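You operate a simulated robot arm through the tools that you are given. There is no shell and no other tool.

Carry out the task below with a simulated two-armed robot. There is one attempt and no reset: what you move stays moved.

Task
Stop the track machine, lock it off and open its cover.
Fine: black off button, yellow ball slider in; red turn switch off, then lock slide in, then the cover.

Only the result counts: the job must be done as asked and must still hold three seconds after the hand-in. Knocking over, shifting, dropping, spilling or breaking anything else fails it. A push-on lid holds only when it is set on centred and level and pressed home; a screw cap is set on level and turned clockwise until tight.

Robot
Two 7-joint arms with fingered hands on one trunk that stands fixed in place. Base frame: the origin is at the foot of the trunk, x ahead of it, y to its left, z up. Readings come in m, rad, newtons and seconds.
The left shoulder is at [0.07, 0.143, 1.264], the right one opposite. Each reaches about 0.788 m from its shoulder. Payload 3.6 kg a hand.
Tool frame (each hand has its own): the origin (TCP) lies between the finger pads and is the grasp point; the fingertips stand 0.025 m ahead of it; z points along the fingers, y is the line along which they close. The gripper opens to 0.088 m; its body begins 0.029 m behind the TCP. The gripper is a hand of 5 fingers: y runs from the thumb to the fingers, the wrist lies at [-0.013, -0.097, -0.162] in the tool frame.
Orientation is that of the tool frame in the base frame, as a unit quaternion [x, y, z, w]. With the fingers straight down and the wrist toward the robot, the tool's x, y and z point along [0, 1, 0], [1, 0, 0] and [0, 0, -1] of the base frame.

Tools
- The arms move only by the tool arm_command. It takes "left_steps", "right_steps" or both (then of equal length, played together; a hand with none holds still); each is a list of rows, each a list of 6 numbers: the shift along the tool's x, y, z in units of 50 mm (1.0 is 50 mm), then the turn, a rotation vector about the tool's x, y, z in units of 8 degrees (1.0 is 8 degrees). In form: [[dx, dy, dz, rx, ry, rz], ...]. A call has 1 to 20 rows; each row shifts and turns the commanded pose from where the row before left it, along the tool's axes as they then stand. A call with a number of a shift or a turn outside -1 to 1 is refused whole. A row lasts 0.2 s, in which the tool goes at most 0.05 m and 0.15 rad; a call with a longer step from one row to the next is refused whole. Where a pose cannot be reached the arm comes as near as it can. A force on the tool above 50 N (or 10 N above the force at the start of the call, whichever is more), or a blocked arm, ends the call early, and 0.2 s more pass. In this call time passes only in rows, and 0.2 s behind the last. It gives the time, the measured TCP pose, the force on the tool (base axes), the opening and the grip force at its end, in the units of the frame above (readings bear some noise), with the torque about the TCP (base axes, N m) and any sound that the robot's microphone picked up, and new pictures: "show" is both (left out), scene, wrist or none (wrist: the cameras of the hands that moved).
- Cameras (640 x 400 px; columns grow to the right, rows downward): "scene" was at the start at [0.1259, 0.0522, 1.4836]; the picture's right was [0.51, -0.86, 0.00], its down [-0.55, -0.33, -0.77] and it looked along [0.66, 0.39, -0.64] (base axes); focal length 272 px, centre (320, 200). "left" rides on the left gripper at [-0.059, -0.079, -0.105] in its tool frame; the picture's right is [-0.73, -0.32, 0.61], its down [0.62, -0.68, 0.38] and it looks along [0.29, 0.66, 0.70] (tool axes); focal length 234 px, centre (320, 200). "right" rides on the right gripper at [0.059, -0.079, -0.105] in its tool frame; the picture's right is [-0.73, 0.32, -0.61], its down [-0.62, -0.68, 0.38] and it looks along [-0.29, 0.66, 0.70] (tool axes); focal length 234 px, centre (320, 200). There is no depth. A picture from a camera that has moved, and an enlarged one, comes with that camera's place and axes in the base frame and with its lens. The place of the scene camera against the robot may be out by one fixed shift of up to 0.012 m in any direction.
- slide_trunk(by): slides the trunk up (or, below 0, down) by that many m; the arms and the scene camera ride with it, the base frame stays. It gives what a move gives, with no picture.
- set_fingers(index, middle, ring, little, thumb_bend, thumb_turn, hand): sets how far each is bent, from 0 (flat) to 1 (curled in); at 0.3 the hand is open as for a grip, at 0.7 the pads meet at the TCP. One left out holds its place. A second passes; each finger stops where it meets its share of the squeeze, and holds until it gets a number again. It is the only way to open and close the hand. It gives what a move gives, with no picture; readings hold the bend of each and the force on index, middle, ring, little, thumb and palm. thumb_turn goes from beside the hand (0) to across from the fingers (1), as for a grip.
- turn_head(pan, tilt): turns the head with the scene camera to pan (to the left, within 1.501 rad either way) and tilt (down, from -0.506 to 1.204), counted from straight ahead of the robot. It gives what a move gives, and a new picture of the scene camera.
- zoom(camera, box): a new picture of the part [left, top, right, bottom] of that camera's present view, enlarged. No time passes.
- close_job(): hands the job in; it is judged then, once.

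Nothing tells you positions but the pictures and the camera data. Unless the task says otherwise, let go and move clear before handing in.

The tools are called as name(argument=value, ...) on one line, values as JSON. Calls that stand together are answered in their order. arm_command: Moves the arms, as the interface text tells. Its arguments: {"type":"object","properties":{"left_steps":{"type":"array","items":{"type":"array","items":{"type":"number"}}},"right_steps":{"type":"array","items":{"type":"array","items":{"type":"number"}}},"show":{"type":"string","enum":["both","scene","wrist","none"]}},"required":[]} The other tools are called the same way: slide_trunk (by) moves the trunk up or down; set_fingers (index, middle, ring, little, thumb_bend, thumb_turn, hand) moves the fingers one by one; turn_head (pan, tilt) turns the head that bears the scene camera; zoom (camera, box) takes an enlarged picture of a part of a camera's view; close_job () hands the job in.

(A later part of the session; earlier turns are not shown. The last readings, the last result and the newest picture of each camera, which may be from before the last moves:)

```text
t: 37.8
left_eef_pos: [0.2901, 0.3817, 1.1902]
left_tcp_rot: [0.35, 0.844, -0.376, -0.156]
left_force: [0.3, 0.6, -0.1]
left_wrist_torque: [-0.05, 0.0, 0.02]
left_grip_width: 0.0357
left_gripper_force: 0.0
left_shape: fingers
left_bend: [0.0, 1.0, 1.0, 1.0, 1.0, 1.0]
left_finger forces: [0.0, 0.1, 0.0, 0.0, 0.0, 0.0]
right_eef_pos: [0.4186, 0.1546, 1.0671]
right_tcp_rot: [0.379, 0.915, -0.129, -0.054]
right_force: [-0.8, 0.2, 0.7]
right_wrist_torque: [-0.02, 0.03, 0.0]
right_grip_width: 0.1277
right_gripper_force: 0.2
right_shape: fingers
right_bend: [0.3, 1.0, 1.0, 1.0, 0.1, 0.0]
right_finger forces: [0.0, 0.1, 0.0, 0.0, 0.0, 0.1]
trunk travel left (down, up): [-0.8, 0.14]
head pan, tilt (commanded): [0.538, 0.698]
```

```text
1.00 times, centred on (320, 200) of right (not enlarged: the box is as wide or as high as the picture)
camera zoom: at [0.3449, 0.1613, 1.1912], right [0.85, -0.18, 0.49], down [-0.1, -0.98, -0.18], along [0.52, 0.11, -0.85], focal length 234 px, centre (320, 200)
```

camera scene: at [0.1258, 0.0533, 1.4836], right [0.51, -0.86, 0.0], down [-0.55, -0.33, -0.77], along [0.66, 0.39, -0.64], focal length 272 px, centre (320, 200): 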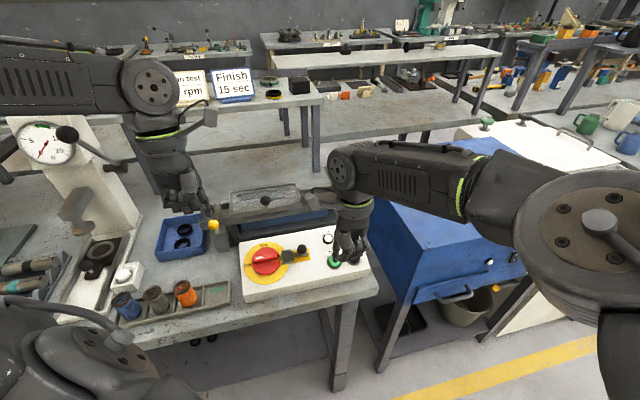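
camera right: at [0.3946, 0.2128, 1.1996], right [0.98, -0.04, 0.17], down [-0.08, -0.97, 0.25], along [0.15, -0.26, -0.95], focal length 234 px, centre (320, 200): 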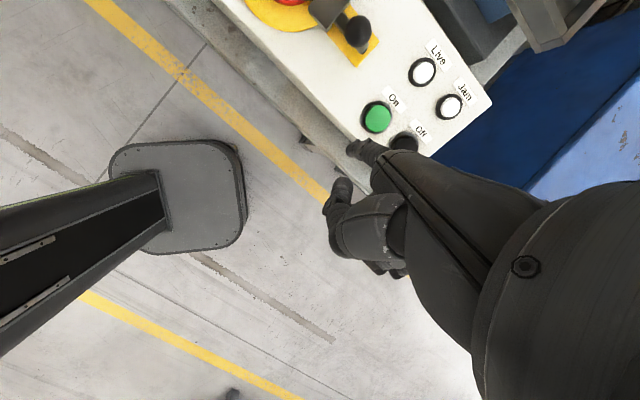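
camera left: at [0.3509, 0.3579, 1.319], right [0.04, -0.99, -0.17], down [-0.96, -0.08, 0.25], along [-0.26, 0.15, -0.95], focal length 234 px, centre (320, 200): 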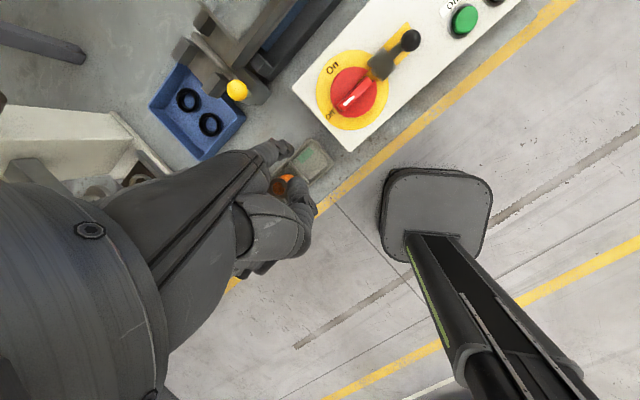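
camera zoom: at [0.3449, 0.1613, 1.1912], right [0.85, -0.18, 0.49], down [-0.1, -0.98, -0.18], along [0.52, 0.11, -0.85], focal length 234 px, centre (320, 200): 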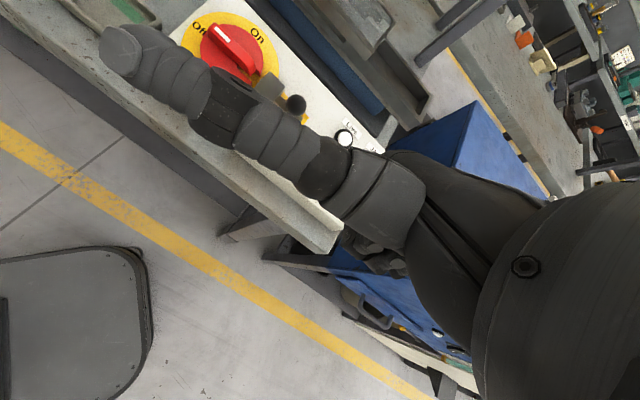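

The right index is now set up. I'll move it over the panel to the right side of the lock knob, still well above.

arm_command(right_steps=[[0.147, 0.677, -0.111, 0, 0, 0], [0.147, 0.677, -0.111, 0, 0, 0], [0.147, 0.677, -0.111, 0, 0, 0]], show="none")

zoom(camera="scene", box=[240, 190, 400, 290])

zoom(camera="left", box=[320, 0, 480, 100])

zoom(camera="right", box=[0, 0, 640, 400])

```text
t: 38.6
left_eef_pos: [0.2897, 0.3819, 1.1905]
left_tcp_rot: [0.35, 0.844, -0.376, -0.155]
left_force: [-1.2, -0.3, 0.4]
left_wrist_torque: [0.0, -0.03, -0.04]
left_grip_width: 0.0356
left_gripper_force: 0.0
left_shape: fingers
left_bend: [0.0, 1.0, 1.0, 1.0, 1.0, 1.0]
left_finger forces: [0.0, 0.1, 0.1, 0.1, 0.1, 0.1]
right_eef_pos: [0.4772, 0.2421, 1.057]
right_tcp_rot: [0.378, 0.915, -0.13, -0.052]
right_force: [0.1, -0.6, 0.4]
right_wrist_torque: [0.01, 0.01, -0.01]
right_grip_width: 0.1279
right_gripper_force: 0.1
right_shape: fingers
right_bend: [0.3, 1.0, 1.0, 1.0, 0.1, 0.0]
right_finger forces: [0.0, 0.0, 0.0, 0.1, 0.1, 0.0]
trunk travel left (down, up): [-0.8, 0.14]
head pan, tilt (commanded): [0.538, 0.698]
```

```text
4.00 times, centred on (320, 240) of scene
camera zoom: at [0.1255, 0.0537, 1.4836], right [0.51, -0.86, 0.0], down [-0.55, -0.33, -0.77], along [0.66, 0.39, -0.64], focal length 1090 px, centre (320, 40)
```

zoom: 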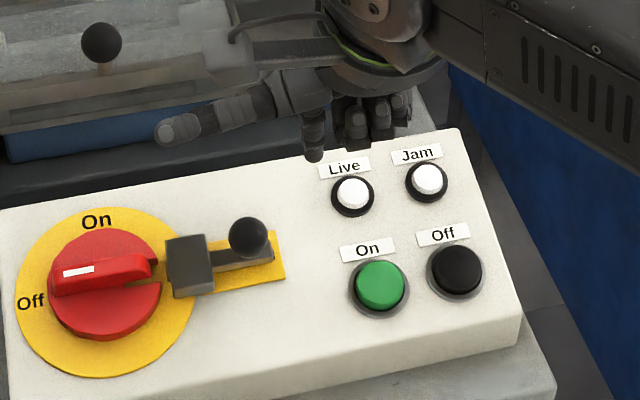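

```text
4.00 times, centred on (400, 50) of left
camera zoom: at [0.3502, 0.3593, 1.3187], right [0.04, -0.99, -0.16], down [-0.96, -0.08, 0.25], along [-0.26, 0.15, -0.95], focal length 937 px, centre (0, 800)
```

zoom: 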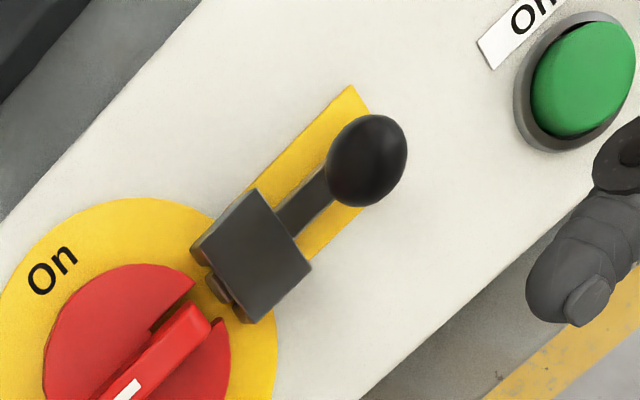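

```text
1.00 times, centred on (320, 200) of right (not enlarged: the box is as wide or as high as the picture)
camera zoom: at [0.4026, 0.2499, 1.1793], right [0.85, -0.17, 0.49], down [-0.1, -0.98, -0.18], along [0.52, 0.1, -0.85], focal length 234 px, centre (320, 200)
```

zoom: 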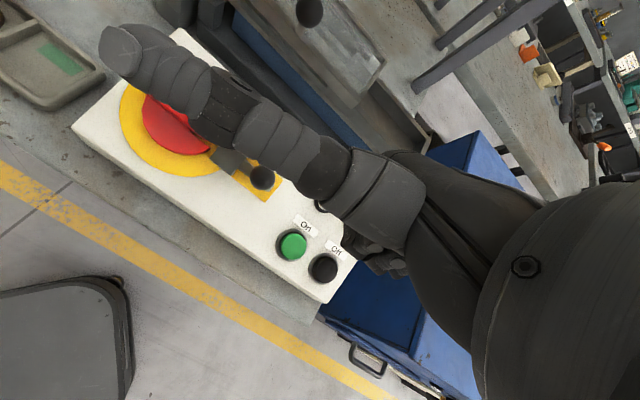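

The tip is right of the knob at the same depth. I'll lower it to knob height.

arm_command(right_steps=[[0, 0.11, 0.38, 0, 0, 0], [0, 0.11, 0.38, 0, 0, 0], [0, 0.1, 0.35, 0, 0, 0]], show="none")

zoom(camera="scene", box=[240, 190, 400, 290])

zoom(camera="left", box=[320, 0, 480, 100])

zoom(camera="right", box=[0, 0, 640, 400])

```text
t: 39.4
left_eef_pos: [0.2916, 0.382, 1.19]
left_tcp_rot: [0.35, 0.844, -0.376, -0.156]
left_force: [-0.3, -0.1, 0.1]
left_wrist_torque: [0.02, 0.03, -0.02]
left_grip_width: 0.0358
left_gripper_force: 0.1
left_shape: fingers
left_bend: [0.0, 1.0, 1.0, 1.0, 1.0, 1.0]
left_finger forces: [0.0, 0.0, 0.0, 0.1, 0.0, 0.0]
right_eef_pos: [0.4767, 0.2411, 0.9986]
right_tcp_rot: [0.379, 0.915, -0.129, -0.054]
right_force: [0.3, 0.3, 0.3]
right_wrist_torque: [0.01, 0.0, 0.06]
right_grip_width: 0.1281
right_gripper_force: 0.0
right_shape: fingers
right_bend: [0.3, 1.0, 1.0, 1.0, 0.1, 0.0]
right_finger forces: [0.1, 0.1, 0.1, 0.1, 0.1, 0.0]
trunk travel left (down, up): [-0.8, 0.14]
head pan, tilt (commanded): [0.538, 0.698]
```

```text
4.00 times, centred on (320, 240) of scene
camera zoom: at [0.126, 0.052, 1.4836], right [0.51, -0.86, 0.0], down [-0.55, -0.33, -0.77], along [0.66, 0.39, -0.64], focal length 1090 px, centre (320, 40)
```

zoom: 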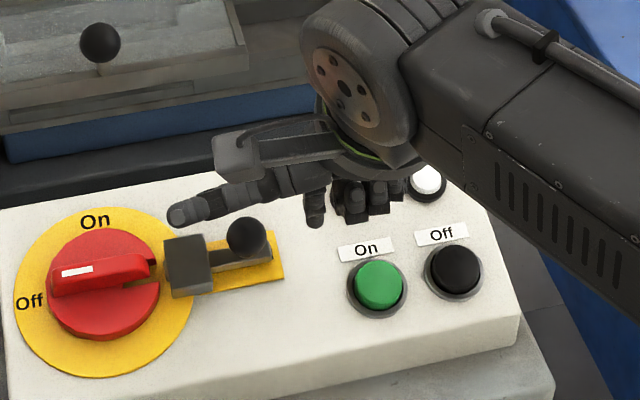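

```text
4.00 times, centred on (400, 50) of left
camera zoom: at [0.3505, 0.3578, 1.319], right [0.04, -0.99, -0.17], down [-0.96, -0.08, 0.25], along [-0.26, 0.15, -0.95], focal length 937 px, centre (0, 800)
```

zoom: 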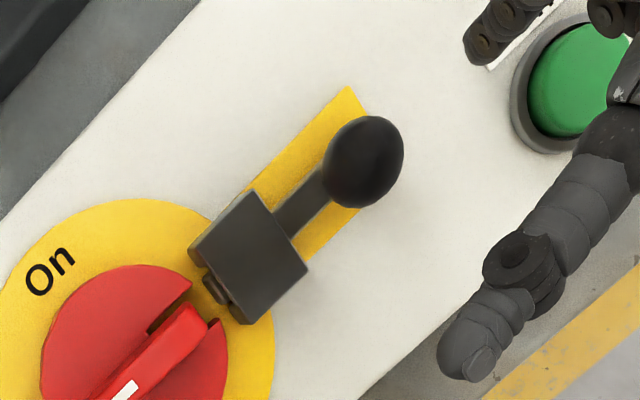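

```text
1.00 times, centred on (320, 200) of right (not enlarged: the box is as wide or as high as the picture)
camera zoom: at [0.4031, 0.2483, 1.1208], right [0.85, -0.18, 0.5], down [-0.1, -0.98, -0.18], along [0.52, 0.11, -0.85], focal length 234 px, centre (320, 200)
```

zoom: 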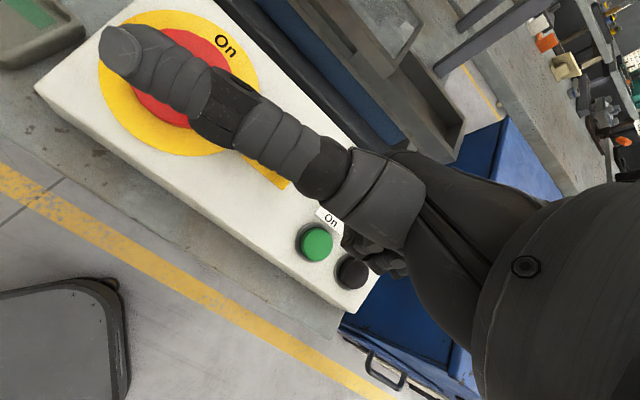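

The tip is level with the knob, about 2 cm to its right. I'll push along −e1 (tool +x) in steps.

arm_command(right_steps=[[0.16, -0.058, 0.017, 0, 0, 0], [0.16, 0, 0, 0, 0, 0], [0.1, 0, 0, 0, 0, 0]], show="none")

zoom(camera="scene", box=[250, 200, 378, 280])

zoom(camera="left", box=[320, 0, 480, 100])

```text
t: 40.2
left_eef_pos: [0.2914, 0.3827, 1.1895]
left_tcp_rot: [0.35, 0.844, -0.376, -0.156]
left_force: [-0.6, -0.6, -0.1]
left_wrist_torque: [0.02, 0.0, 0.0]
left_grip_width: 0.0361
left_gripper_force: 0.0
left_shape: fingers
left_bend: [0.0, 1.0, 1.0, 1.0, 1.0, 1.0]
left_finger forces: [0.0, 0.0, 0.1, 0.0, 0.0, 0.0]
right_eef_pos: [0.4588, 0.2555, 0.9992]
right_tcp_rot: [0.379, 0.915, -0.129, -0.053]
right_force: [-1.3, 0.3, -0.2]
right_wrist_torque: [0.02, -0.01, -0.02]
right_grip_width: 0.1277
right_gripper_force: 0.0
right_shape: fingers
right_bend: [0.3, 1.0, 1.0, 1.0, 0.1, 0.0]
right_finger forces: [0.1, 0.0, 0.0, 0.1, 0.0, 0.0]
trunk travel left (down, up): [-0.8, 0.14]
head pan, tilt (commanded): [0.538, 0.698]
```

```text
5.00 times, centred on (314, 240) of scene
camera zoom: at [0.1259, 0.0523, 1.4836], right [0.51, -0.86, 0.0], down [-0.55, -0.33, -0.77], along [0.66, 0.39, -0.64], focal length 1362 px, centre (350, 0)
```

zoom: 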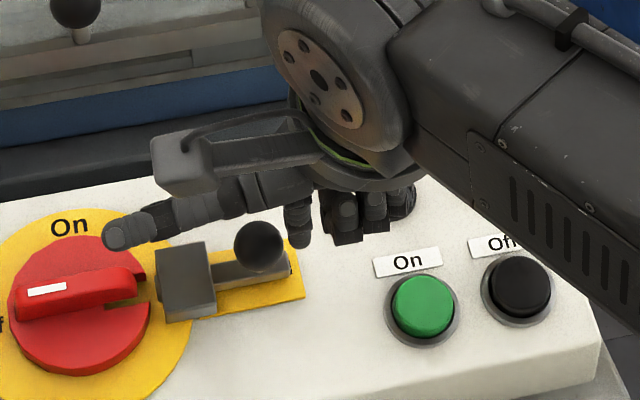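

```text
4.00 times, centred on (400, 50) of left
camera zoom: at [0.3504, 0.3582, 1.319], right [0.04, -0.99, -0.17], down [-0.96, -0.08, 0.25], along [-0.26, 0.15, -0.95], focal length 937 px, centre (0, 800)
```

zoom: 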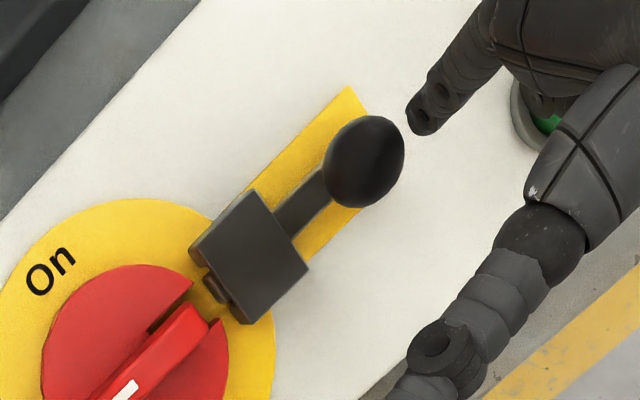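

The alignment is good and the finger is about to touch. I'll push on.

arm_command(right_steps=[[0.08, 0, 0, 0, 0, 0], [0.08, 0, 0, 0, 0, 0], [0.08, 0, 0, 0, 0, 0]], show="none")

zoom(camera="left", box=[320, 0, 480, 100])

zoom(camera="scene", box=[230, 200, 358, 280])

```text
t: 41.0
left_eef_pos: [0.2912, 0.3814, 1.1897]
left_tcp_rot: [0.35, 0.844, -0.376, -0.156]
left_force: [-0.6, -0.4, -0.8]
left_wrist_torque: [0.02, -0.03, 0.01]
left_grip_width: 0.0358
left_gripper_force: 0.2
left_shape: fingers
left_bend: [0.0, 1.0, 1.0, 1.0, 1.0, 1.0]
left_finger forces: [0.0, 0.1, 0.1, 0.1, 0.0, 0.0]
right_eef_pos: [0.4559, 0.2581, 0.9987]
right_tcp_rot: [0.38, 0.914, -0.129, -0.053]
right_force: [0.5, -0.4, -0.2]
right_wrist_torque: [0.03, -0.03, -0.01]
right_grip_width: 0.128
right_gripper_force: 0.2
right_shape: fingers
right_bend: [0.3, 1.0, 1.0, 1.0, 0.1, 0.0]
right_finger forces: [0.4, 0.0, 0.1, 0.0, 0.0, 0.0]
right hand out of reach, approached as far as the arm can: row 1, 3
trunk travel left (down, up): [-0.8, 0.14]
head pan, tilt (commanded): [0.538, 0.698]
```

```text
4.00 times, centred on (400, 50) of left
camera zoom: at [0.3506, 0.3579, 1.319], right [0.04, -0.99, -0.17], down [-0.96, -0.08, 0.25], along [-0.26, 0.15, -0.95], focal length 937 px, centre (0, 800)
```

zoom: 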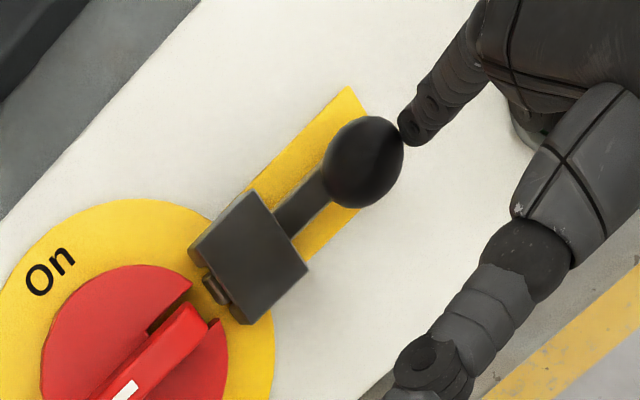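

```text
5.00 times, centred on (294, 240) of scene
camera zoom: at [0.126, 0.052, 1.4836], right [0.51, -0.86, 0.0], down [-0.55, -0.33, -0.77], along [0.66, 0.39, -0.64], focal length 1362 px, centre (450, 0)
```

zoom: 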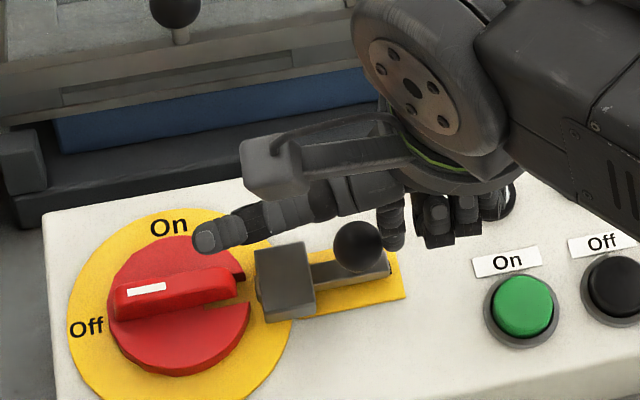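

The right arm has met a joint limit just as the finger touches the knob. Yawing the hand further counter-clockwise also swings the fingertip toward −e1, so I'll try that in small steps.

arm_command(right_steps=[[0, 0, 0, 0, 0, -0.5], [0, 0, 0, 0, 0, -0.5]], show="none")

zoom(camera="left", box=[320, 0, 480, 100])

```text
t: 41.6
left_eef_pos: [0.2908, 0.3822, 1.1893]
left_tcp_rot: [0.35, 0.844, -0.375, -0.155]
left_force: [0.6, 0.6, -0.4]
left_wrist_torque: [0.01, -0.03, 0.0]
left_grip_width: 0.0358
left_gripper_force: 0.1
left_shape: fingers
left_bend: [0.0, 1.0, 1.0, 1.0, 1.0, 1.0]
left_finger forces: [0.0, 0.0, 0.0, 0.0, 0.1, 0.0]
right_eef_pos: [0.4558, 0.2555, 0.9994]
right_tcp_rot: [0.314, 0.939, -0.126, -0.062]
right_force: [1.7, -1.3, -0.2]
right_wrist_torque: [-0.02, -0.04, -0.06]
right_grip_width: 0.1288
right_gripper_force: 0.3
right_shape: fingers
right_bend: [0.3, 1.0, 1.0, 1.0, 0.1, 0.0]
right_finger forces: [1.2, 0.0, 0.0, 0.0, 0.0, 0.0]
trunk travel left (down, up): [-0.8, 0.14]
head pan, tilt (commanded): [0.538, 0.698]
```

```text
4.00 times, centred on (400, 50) of left
camera zoom: at [0.3507, 0.3578, 1.319], right [0.04, -0.99, -0.17], down [-0.96, -0.08, 0.25], along [-0.26, 0.15, -0.95], focal length 937 px, centre (0, 800)
```

zoom: 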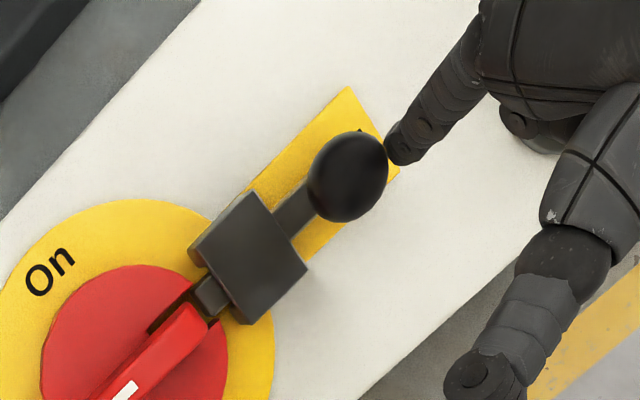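

That worked: the slide moved and the bolt is coming out toward the notch. I'll continue with more yaw plus a small translation.

arm_command(right_steps=[[0.03, 0, 0, 0, 0, -0.5], [0.03, 0, 0, 0, 0, -0.5]], show="none")

zoom(camera="left", box=[320, 0, 480, 100])

```text
t: 42.2
left_eef_pos: [0.2911, 0.3828, 1.1903]
left_tcp_rot: [0.35, 0.844, -0.376, -0.156]
left_force: [0.2, 0.0, 0.5]
left_wrist_torque: [0.0, -0.02, -0.02]
left_grip_width: 0.0357
left_gripper_force: 0.0
left_shape: fingers
left_bend: [0.0, 1.0, 1.0, 1.0, 1.0, 1.0]
left_finger forces: [0.1, 0.0, 0.0, 0.1, 0.1, 0.1]
right_eef_pos: [0.4536, 0.2583, 0.9995]
right_tcp_rot: [0.247, 0.959, -0.119, -0.071]
right_force: [0.2, -1.1, -0.5]
right_wrist_torque: [0.01, -0.02, 0.01]
right_grip_width: 0.1279
right_gripper_force: 0.2
right_shape: fingers
right_bend: [0.3, 1.0, 1.0, 1.0, 0.1, 0.0]
right_finger forces: [0.2, 0.1, 0.1, 0.0, 0.0, 0.1]
trunk travel left (down, up): [-0.8, 0.14]
head pan, tilt (commanded): [0.538, 0.698]
```

```text
4.00 times, centred on (400, 50) of left
camera zoom: at [0.3505, 0.358, 1.319], right [0.04, -0.99, -0.17], down [-0.96, -0.08, 0.25], along [-0.26, 0.15, -0.95], focal length 937 px, centre (0, 800)
```

zoom: 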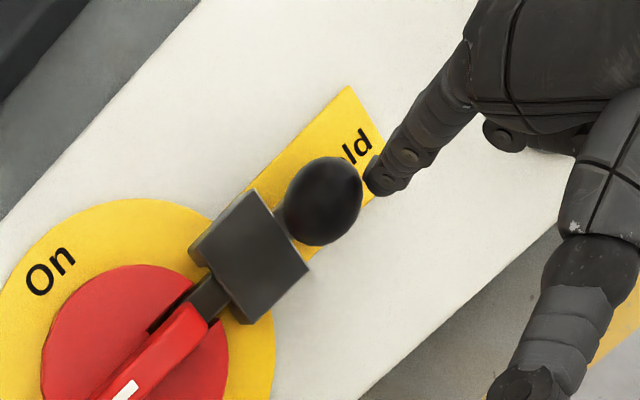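

The bolt is entering the notch and a label is appearing under the slide. I'll push on to the end stop.

arm_command(right_steps=[[0.05, 0.05, -0.01, 0, 0, -0.4], [0.05, 0, 0, 0, 0, -0.4]], show="none")

zoom(camera="left", box=[320, 0, 480, 100])

zoom(camera="scene", box=[230, 200, 358, 280])

```text
t: 42.8
left_eef_pos: [0.2911, 0.3803, 1.1897]
left_tcp_rot: [0.35, 0.844, -0.375, -0.156]
left_force: [-0.4, 0.3, 0.1]
left_wrist_torque: [-0.04, 0.0, 0.06]
left_grip_width: 0.0357
left_gripper_force: 0.1
left_shape: fingers
left_bend: [0.0, 1.0, 1.0, 1.0, 1.0, 1.0]
left_finger forces: [0.0, 0.0, 0.1, 0.0, 0.0, 0.1]
right_eef_pos: [0.45, 0.2619, 0.9995]
right_tcp_rot: [0.193, 0.971, -0.117, -0.078]
right_force: [0.1, -1.3, -1.0]
right_wrist_torque: [-0.05, 0.01, -0.05]
right_grip_width: 0.1276
right_gripper_force: 0.3
right_shape: fingers
right_bend: [0.32, 1.0, 1.0, 1.0, 0.1, 0.0]
right_finger forces: [1.0, 0.0, 0.0, 0.0, 0.1, 0.0]
trunk travel left (down, up): [-0.8, 0.14]
head pan, tilt (commanded): [0.538, 0.698]
```

```text
4.00 times, centred on (400, 50) of left
camera zoom: at [0.3507, 0.3575, 1.3191], right [0.04, -0.99, -0.17], down [-0.96, -0.08, 0.25], along [-0.26, 0.15, -0.95], focal length 937 px, centre (0, 800)
```

zoom: 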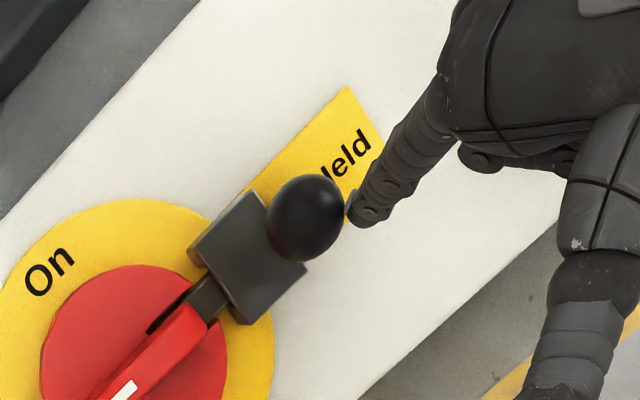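

```text
5.00 times, centred on (294, 240) of scene
camera zoom: at [0.1261, 0.0516, 1.4836], right [0.51, -0.86, 0.0], down [-0.55, -0.33, -0.77], along [0.66, 0.39, -0.64], focal length 1362 px, centre (450, 0)
```

zoom: 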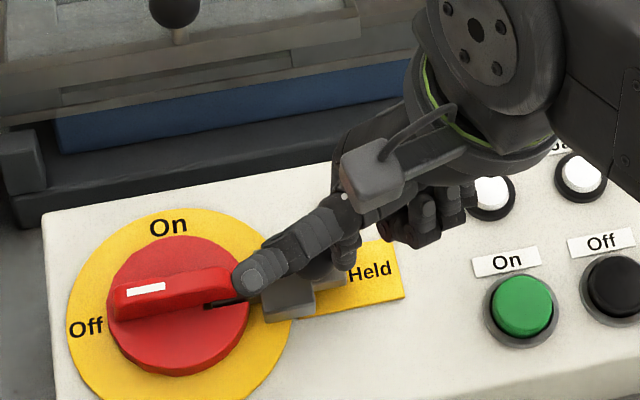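

The word "Held" is now exposed and the bolt looks engaged. I'll push slightly more along −e1 to make sure it is at the stop.

arm_command(right_steps=[[0.074, 0.05, 0, 0, 0, 0], [0.074, 0.03, 0, 0, 0, 0]], show="none")

zoom(camera="left", box=[320, 0, 480, 100])

zoom(camera="scene", box=[230, 200, 358, 280])

```text
t: 43.4
left_eef_pos: [0.2905, 0.3815, 1.1891]
left_tcp_rot: [0.35, 0.844, -0.375, -0.156]
left_force: [0.0, 0.2, 0.4]
left_wrist_torque: [0.0, -0.01, -0.01]
left_grip_width: 0.0358
left_gripper_force: 0.0
left_shape: fingers
left_bend: [0.0, 1.0, 1.0, 1.0, 1.0, 1.0]
left_finger forces: [0.1, 0.0, 0.0, 0.1, 0.1, 0.0]
right_eef_pos: [0.4474, 0.2637, 0.9991]
right_tcp_rot: [0.195, 0.971, -0.115, -0.077]
right_force: [0.1, -2.6, -0.3]
right_wrist_torque: [-0.03, -0.01, -0.01]
right_grip_width: 0.1274
right_gripper_force: 0.7
right_shape: fingers
right_bend: [0.33, 1.0, 1.0, 1.0, 0.1, 0.0]
right_finger forces: [1.6, 0.0, 0.0, 0.1, 0.1, 0.0]
right hand out of reach, approached as far as the arm can: row 1
trunk travel left (down, up): [-0.8, 0.14]
head pan, tilt (commanded): [0.538, 0.698]
```

```text
4.00 times, centred on (400, 50) of left
camera zoom: at [0.3503, 0.3575, 1.3192], right [0.04, -0.99, -0.17], down [-0.96, -0.08, 0.25], along [-0.26, 0.15, -0.95], focal length 937 px, centre (0, 800)
```

zoom: 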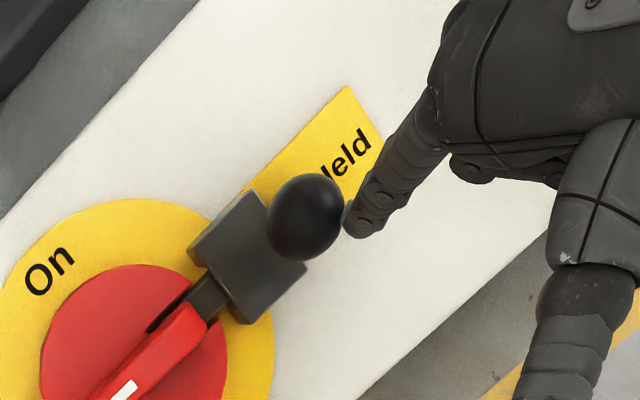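

```text
5.00 times, centred on (294, 240) of scene
camera zoom: at [0.1258, 0.0516, 1.4836], right [0.51, -0.86, 0.0], down [-0.55, -0.33, -0.77], along [0.66, 0.39, -0.64], focal length 1362 px, centre (450, 0)
```

zoom: 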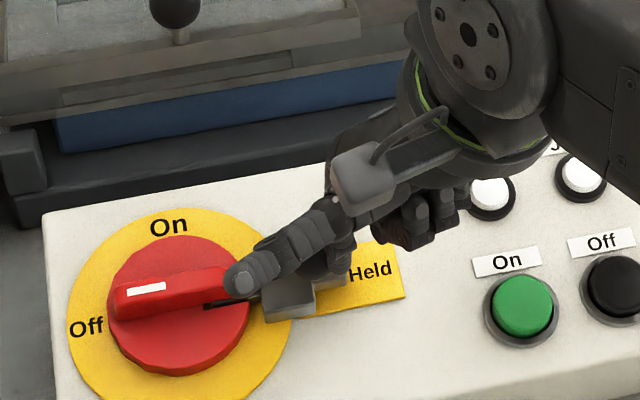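

The knob no longer moves, so it appears to be at its stop. I'll back the right finger away, lift, and inspect the lock.

arm_command(right_steps=[[-0.37, -0.2, 0, 0, 0, 0], [0, -0.276, -0.9, 0, 0, 0], [0, -0.276, -0.9, 0, 0, 0], [-0.5, -0.5, 0, 0, 0, 0.5], [-0.5, -0.7, 0, 0, 0, 0.5], [-0.5, -0.7, 0, 0, 0, 0.5]], show="scene")

zoom(camera="left", box=[320, 0, 480, 100])

zoom(camera="scene", box=[230, 210, 326, 270])

```text
t: 44.8
left_eef_pos: [0.2913, 0.3808, 1.1912]
left_tcp_rot: [0.348, 0.845, -0.375, -0.154]
left_force: [-0.2, -0.9, -0.7]
left_wrist_torque: [0.0, -0.03, 0.0]
left_grip_width: 0.0358
left_gripper_force: 0.0
left_shape: fingers
left_bend: [0.0, 1.0, 1.0, 1.0, 1.0, 1.0]
left_finger forces: [0.0, 0.0, 0.0, 0.0, 0.0, 0.0]
right_eef_pos: [0.4936, 0.1256, 1.111]
right_tcp_rot: [0.295, 0.945, -0.123, -0.066]
right_force: [0.1, -0.4, 0.3]
right_wrist_torque: [0.0, -0.01, 0.01]
right_grip_width: 0.1278
right_gripper_force: 0.0
right_shape: fingers
right_bend: [0.3, 1.0, 1.0, 1.0, 0.1, 0.0]
right_finger forces: [0.0, 0.1, 0.0, 0.1, 0.0, 0.1]
trunk travel left (down, up): [-0.8, 0.14]
head pan, tilt (commanded): [0.538, 0.698]
camera scene: at [0.1252, 0.0504, 1.4837], right [0.51, -0.86, 0.0], down [-0.55, -0.33, -0.77], along [0.66, 0.39, -0.64], focal length 272 px, centre (320, 200)
```

scene: 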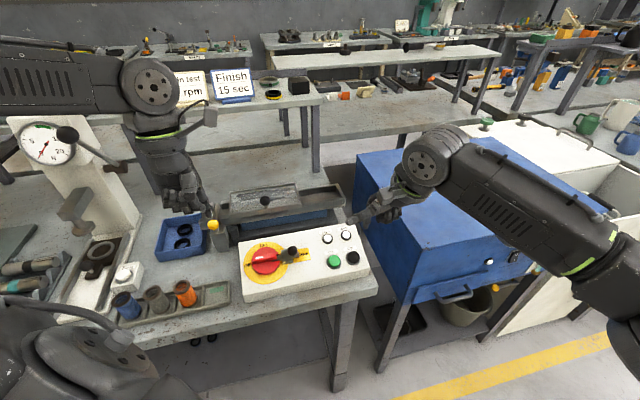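

```text
4.00 times, centred on (400, 50) of left
camera zoom: at [0.3497, 0.3565, 1.3196], right [0.04, -0.98, -0.17], down [-0.96, -0.08, 0.25], along [-0.26, 0.15, -0.95], focal length 937 px, centre (0, 800)
```

zoom: 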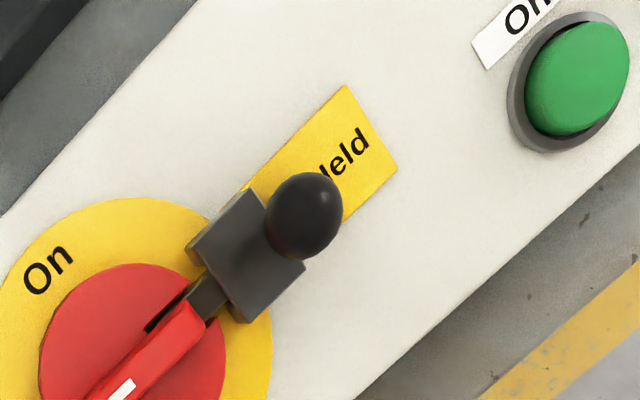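

```text
6.67 times, centred on (278, 240) of scene
camera zoom: at [0.1252, 0.0504, 1.4837], right [0.51, -0.86, 0.0], down [-0.55, -0.33, -0.77], along [0.66, 0.39, -0.64], focal length 1817 px, centre (600, -67)
```

zoom: 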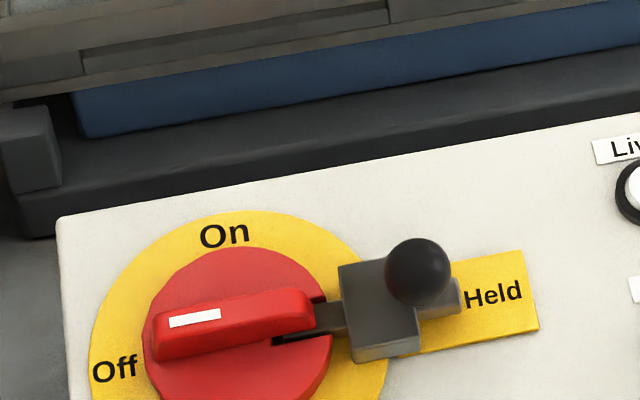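

The lock bolt sits in the switch notch and "Held" is fully exposed. The slide's stem is up against the block, so it is home. Now I'll study the cover closely.

zoom(camera="scene", box=[215, 170, 311, 230])

zoom(camera="scene", box=[280, 170, 376, 230])

zoom(camera="left", box=[180, 0, 340, 100])

zoom(camera="right", box=[0, 0, 640, 400])

```text
6.67 times, centred on (263, 200) of scene
camera zoom: at [0.1252, 0.0504, 1.4837], right [0.51, -0.86, 0.0], down [-0.55, -0.33, -0.77], along [0.66, 0.39, -0.64], focal length 1817 px, centre (700, 200)
```

zoom: 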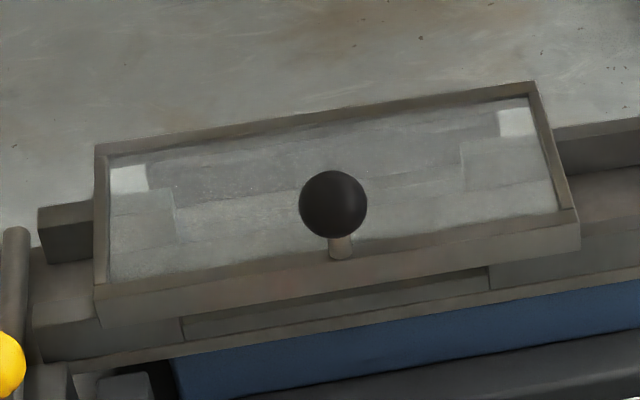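

```text
6.67 times, centred on (328, 200) of scene
camera zoom: at [0.1252, 0.0504, 1.4837], right [0.51, -0.86, 0.0], down [-0.55, -0.33, -0.77], along [0.66, 0.39, -0.64], focal length 1817 px, centre (267, 200)
```

zoom: 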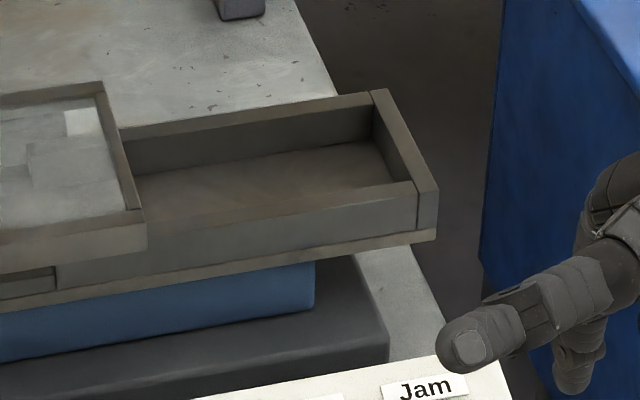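

```text
4.00 times, centred on (260, 50) of left
camera zoom: at [0.3497, 0.3565, 1.3196], right [0.04, -0.98, -0.17], down [-0.96, -0.08, 0.25], along [-0.26, 0.15, -0.95], focal length 937 px, centre (560, 800)
```

zoom: 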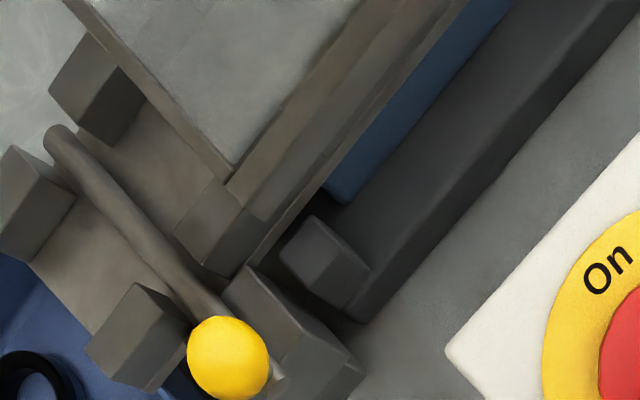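

```text
1.00 times, centred on (320, 200) of right (not enlarged: the box is as wide or as high as the picture)
camera zoom: at [0.4239, 0.1164, 1.2367], right [0.89, -0.04, 0.46], down [0.07, -0.97, -0.22], along [0.46, 0.22, -0.86], focal length 234 px, centre (320, 200)
```

zoom: 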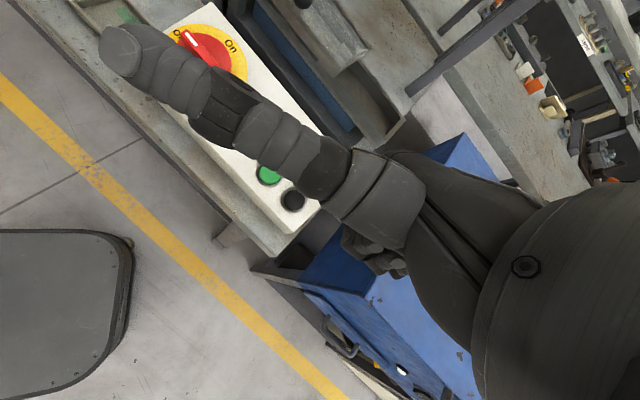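

The cover looks like a framed glass lid on the track, hinged at the back, with its ball knob on the front edge near (0.525, 0.454, 1.02). I'll turn the left hand so thumb and fingers close along the hinge direction (e1). The ball can then pivot in the grip as it lifts.

arm_command(left_steps=[[0, 0, 0, -1, 0, 0], [0, 0, 0, -1, 0, 0], [0, 0, 0, -1, 0, 0], [0, 0, 0, -1, 0, 0], [0, 0, 0, -1, 0, 0], [0, 0, 0, -1, 0, 0], [0, 0, 0, 0, 0, 1], [0, 0, 0, 0, 0, 1], [0, 0, 0, 0, 0, 1], [0, 0, 0, 0, 0, 1], [0, 0, 0, 0, 0, 1], [0, 0, 0, 0, 0, 1], [0, 0, 0, 0, 0, 1], [0, 0, 0, 0, 0, 1], [0, 0, 0, 0, 0, 1], [0, 0, 0, 0, 0, 1], [0, 0, 0, 0, 0, 1]], show="both")

```text
t: 48.4
left_eef_pos: [0.3182, 0.4036, 1.2081]
left_tcp_rot: [0.917, 0.398, 0.0, 0.002]
left_force: [-0.7, -0.4, -0.6]
left_wrist_torque: [0.02, 0.0, 0.01]
left_grip_width: 0.0359
left_gripper_force: 0.1
left_shape: fingers
left_bend: [0.0, 1.0, 1.0, 1.0, 1.0, 1.0]
left_finger forces: [0.1, 0.1, 0.0, 0.0, 0.0, 0.0]
left hand out of reach, approached as far as the arm can: row 5, 6
right_eef_pos: [0.4943, 0.1276, 1.1112]
right_tcp_rot: [0.295, 0.945, -0.124, -0.066]
right_force: [-1.1, -0.2, 0.0]
right_wrist_torque: [0.0, 0.01, 0.0]
right_grip_width: 0.1279
right_gripper_force: 0.1
right_shape: fingers
right_bend: [0.3, 1.0, 1.0, 1.0, 0.1, 0.0]
right_finger forces: [0.0, 0.0, 0.1, 0.0, 0.0, 0.0]
trunk travel left (down, up): [-0.8, 0.14]
head pan, tilt (commanded): [0.538, 0.698]
camera scene: at [0.1265, 0.0527, 1.4835], right [0.51, -0.86, 0.0], down [-0.55, -0.33, -0.77], along [0.66, 0.39, -0.64], focal length 272 px, centre (320, 200)
camera left: at [0.2212, 0.4152, 1.3129], right [-0.73, -0.31, -0.61], down [-0.07, 0.92, -0.38], along [0.68, -0.24, -0.7], focal length 234 px, centre (320, 200)
```

scene: 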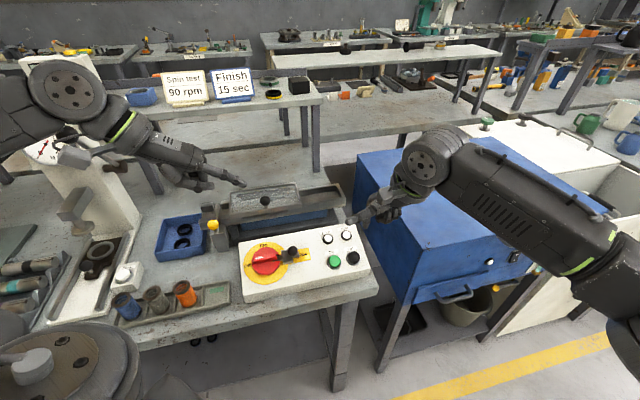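
left: 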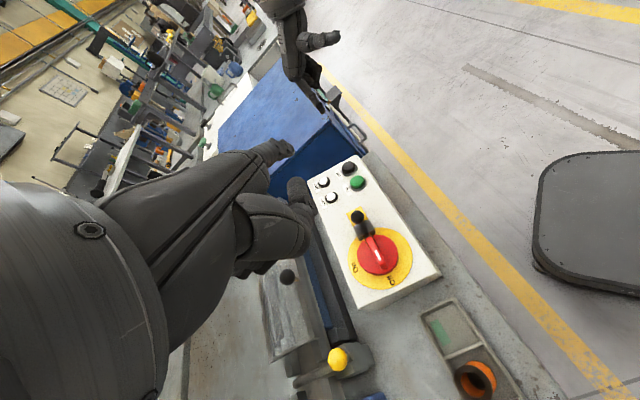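

The left hand is yawed to about −43°. I'll move it above the cover knob and pitch it 40° so the wrist stays on the robot side.

arm_command(left_steps=[[0.69, 0.45, 0.32, 0, 0, 0], [0.69, 0.45, 0.32, 0, 0, 0], [0.69, 0.45, 0.32, 0, 0, 0], [0.69, 0.45, 0.32, 0, 0, 0], [0.69, 0.45, 0.32, 0, 0, 0], [0, 0, 0, 0, 1, 0], [0, 0, 0, 0, 1, 0], [0, 0, 0, 0, 1, 0], [0, 0, 0, 0, 1, 0], [0, 0, 0, 0, 1, 0]], show="both")

```text
t: 50.6
left_eef_pos: [0.5173, 0.4524, 1.127]
left_tcp_rot: [0.862, 0.374, 0.315, -0.136]
left_force: [0.3, -0.3, -0.3]
left_wrist_torque: [0.02, 0.0, 0.0]
left_grip_width: 0.0359
left_gripper_force: 0.0
left_shape: fingers
left_bend: [0.0, 1.0, 1.0, 1.0, 1.0, 1.0]
left_finger forces: [0.1, 0.1, 0.0, 0.0, 0.1, 0.0]
right_eef_pos: [0.4939, 0.1277, 1.1115]
right_tcp_rot: [0.294, 0.946, -0.123, -0.064]
right_force: [0.5, 0.1, -0.1]
right_wrist_torque: [-0.01, 0.01, 0.05]
right_grip_width: 0.128
right_gripper_force: 0.0
right_shape: fingers
right_bend: [0.3, 1.0, 1.0, 1.0, 0.1, 0.0]
right_finger forces: [0.0, 0.0, 0.0, 0.1, 0.1, 0.0]
trunk travel left (down, up): [-0.8, 0.14]
head pan, tilt (commanded): [0.538, 0.698]
camera scene: at [0.1255, 0.0518, 1.4836], right [0.51, -0.86, 0.0], down [-0.55, -0.33, -0.77], along [0.66, 0.39, -0.64], focal length 272 px, centre (320, 200)
camera left: at [0.3827, 0.4241, 1.1711], right [-0.35, 0.1, -0.93], down [0.0, 0.99, 0.11], along [0.94, 0.04, -0.35], focal length 234 px, centre (320, 200)
```

scene: 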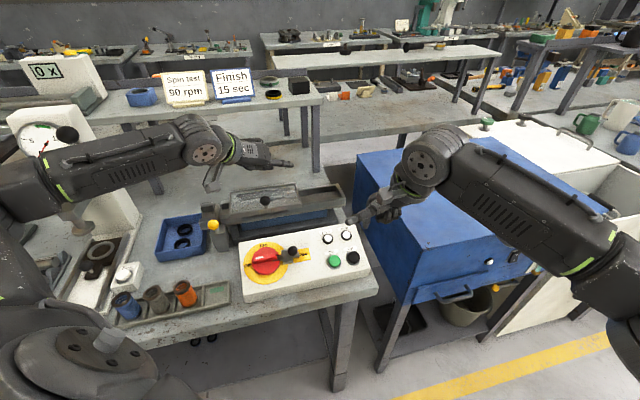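
left: 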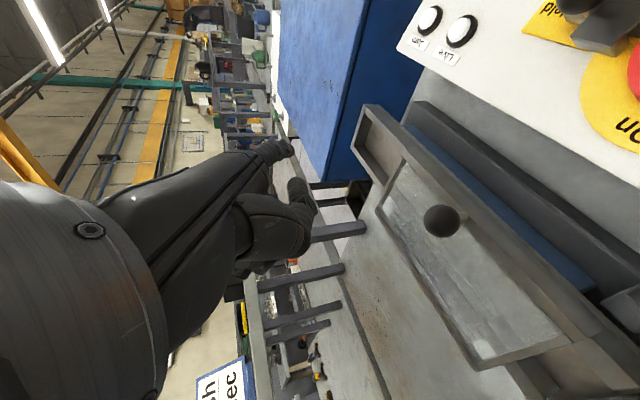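

The knob shows clearly in the left view, consistent with (0.5255, 0.4555, 1.02). I'll open thumb, index and middle for a pinch and move to a pre-grasp in front of and above the knob.

set_fingers(hand="left", index=0.3, middle=0.3, ring=1, little=1, thumb_bend=0.3, thumb_turn=1)

arm_command(left_steps=[[-0.63, 0.038, 0, 0, 0, 0], [-0.63, 0.038, 0, 0, 0, 0]], show="both")

zoom(camera="scene", box=[200, 130, 360, 230])

```text
t: 51.6
left_eef_pos: [0.5171, 0.4527, 1.1285]
left_tcp_rot: [0.862, 0.375, 0.313, -0.136]
left_force: [0.3, 0.3, 0.4]
left_wrist_torque: [0.0, 0.0, -0.01]
left_grip_width: 0.0846
left_gripper_force: 0.0
left_shape: fingers
left_bend: [0.3, 0.3, 1.0, 1.0, 0.3, 0.98]
left_finger forces: [0.1, 0.1, 0.0, 0.1, 0.0, 0.1]
right_eef_pos: [0.4942, 0.1284, 1.1122]
right_tcp_rot: [0.295, 0.945, -0.123, -0.065]
right_force: [0.1, 0.1, 0.2]
right_wrist_torque: [-0.01, 0.02, 0.01]
right_grip_width: 0.1278
right_gripper_force: 0.1
right_shape: fingers
right_bend: [0.3, 1.0, 1.0, 1.0, 0.1, 0.0]
right_finger forces: [0.0, 0.1, 0.0, 0.0, 0.0, 0.0]
trunk travel left (down, up): [-0.8, 0.14]
head pan, tilt (commanded): [0.538, 0.698]
```

```text
t: 52.2
left_eef_pos: [0.4865, 0.4132, 1.088]
left_tcp_rot: [0.862, 0.375, 0.313, -0.136]
left_force: [0.8, -0.5, 0.2]
left_wrist_torque: [-0.03, 0.0, 0.0]
left_grip_width: 0.0846
left_gripper_force: 0.1
left_shape: fingers
left_bend: [0.3, 0.3, 1.0, 1.0, 0.3, 0.98]
left_finger forces: [0.0, 0.1, 0.0, 0.0, 0.0, 0.1]
right_eef_pos: [0.4937, 0.1282, 1.1113]
right_tcp_rot: [0.294, 0.946, -0.123, -0.065]
right_force: [0.6, -0.3, -0.1]
right_wrist_torque: [-0.03, -0.01, -0.01]
right_grip_width: 0.128
right_gripper_force: 0.1
right_shape: fingers
right_bend: [0.3, 1.0, 1.0, 1.0, 0.1, 0.0]
right_finger forces: [0.0, 0.0, 0.0, 0.0, 0.0, 0.1]
trunk travel left (down, up): [-0.8, 0.14]
head pan, tilt (commanded): [0.538, 0.698]
camera scene: at [0.1255, 0.0517, 1.4837], right [0.51, -0.86, 0.0], down [-0.55, -0.33, -0.77], along [0.66, 0.39, -0.64], focal length 272 px, centre (320, 200)
camera left: at [0.3519, 0.3857, 1.1304], right [-0.35, 0.1, -0.93], down [0.0, 0.99, 0.11], along [0.94, 0.04, -0.35], focal length 234 px, centre (320, 200)
```

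scene: 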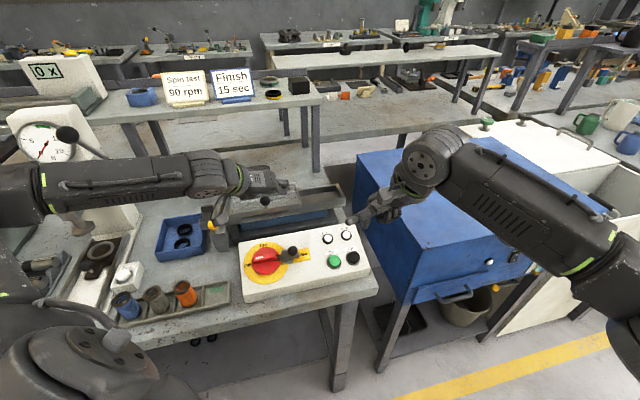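
left: 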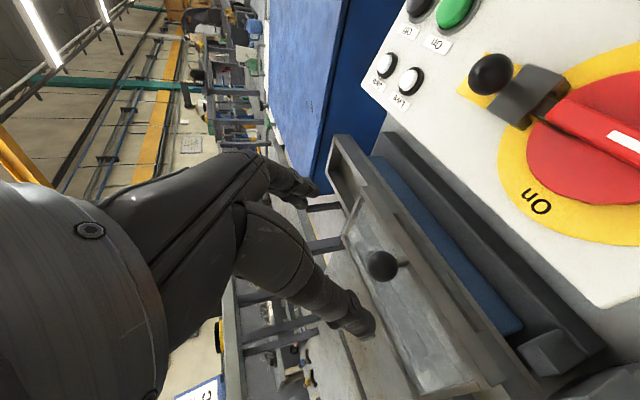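

```text
4.00 times, centred on (280, 180) of scene
camera zoom: at [0.1255, 0.0517, 1.4837], right [0.51, -0.86, 0.0], down [-0.55, -0.33, -0.77], along [0.66, 0.39, -0.64], focal length 1090 px, centre (480, 280)
```

zoom: 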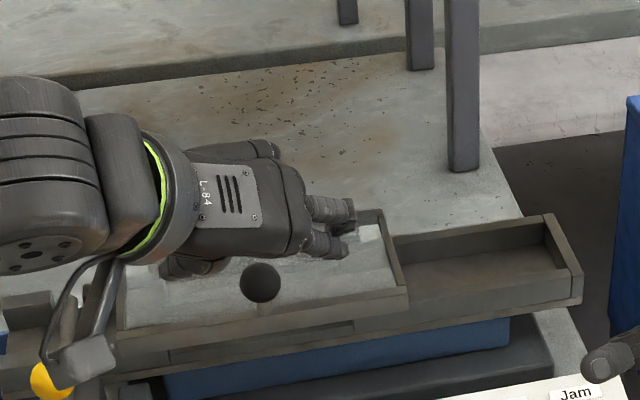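

The knob lies on the approach axis, about 8.7 cm ahead of the grasp point. I'll advance most of the way along the fingers and check.

arm_command(left_steps=[[0, 0, 0.5, 0, 0, 0], [0, 0, 0.5, 0, 0, 0]], show="wrist")

zoom(camera="scene", box=[200, 150, 328, 230])

```text
t: 52.8
left_eef_pos: [0.5092, 0.4403, 1.0494]
left_tcp_rot: [0.862, 0.376, 0.313, -0.136]
left_force: [-0.1, -0.8, 0.3]
left_wrist_torque: [0.05, -0.03, -0.02]
left_grip_width: 0.0847
left_gripper_force: 0.1
left_shape: fingers
left_bend: [0.3, 0.3, 1.0, 1.0, 0.3, 0.98]
left_finger forces: [0.0, 0.1, 0.1, 0.0, 0.1, 0.0]
right_eef_pos: [0.4939, 0.1278, 1.1112]
right_tcp_rot: [0.294, 0.945, -0.124, -0.065]
right_force: [0.4, 0.9, 0.6]
right_wrist_torque: [0.03, 0.01, 0.01]
right_grip_width: 0.1279
right_gripper_force: 0.1
right_shape: fingers
right_bend: [0.3, 1.0, 1.0, 1.0, 0.1, 0.0]
right_finger forces: [0.0, 0.0, 0.0, 0.0, 0.0, 0.0]
trunk travel left (down, up): [-0.8, 0.14]
head pan, tilt (commanded): [0.538, 0.698]
camera left: at [0.3751, 0.4116, 1.0922], right [-0.35, 0.1, -0.93], down [0.0, 0.99, 0.11], along [0.94, 0.04, -0.35], focal length 234 px, centre (320, 200)
```

left: 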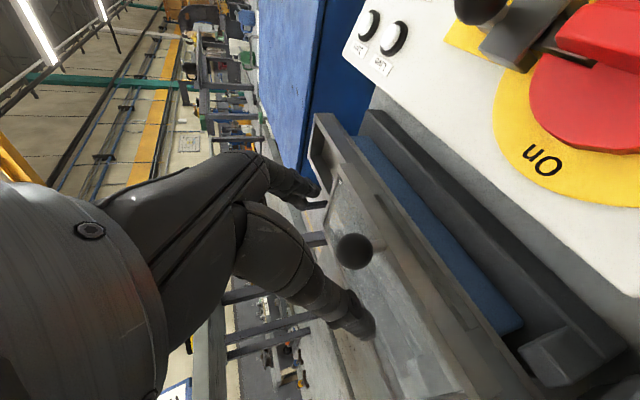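

```text
5.00 times, centred on (264, 190) of scene
camera zoom: at [0.1266, 0.0529, 1.4835], right [0.51, -0.86, 0.0], down [-0.55, -0.33, -0.77], along [0.66, 0.39, -0.64], focal length 1362 px, centre (600, 250)
```

zoom: 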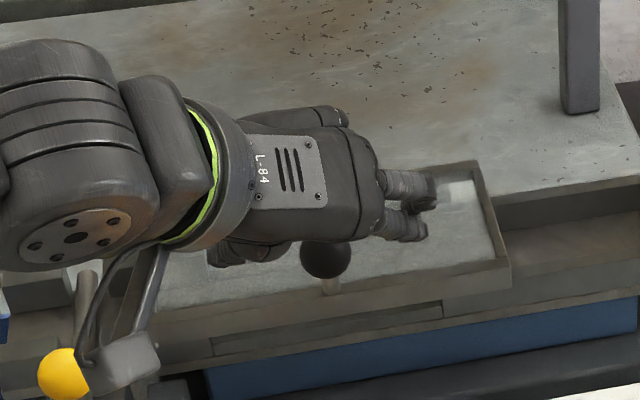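

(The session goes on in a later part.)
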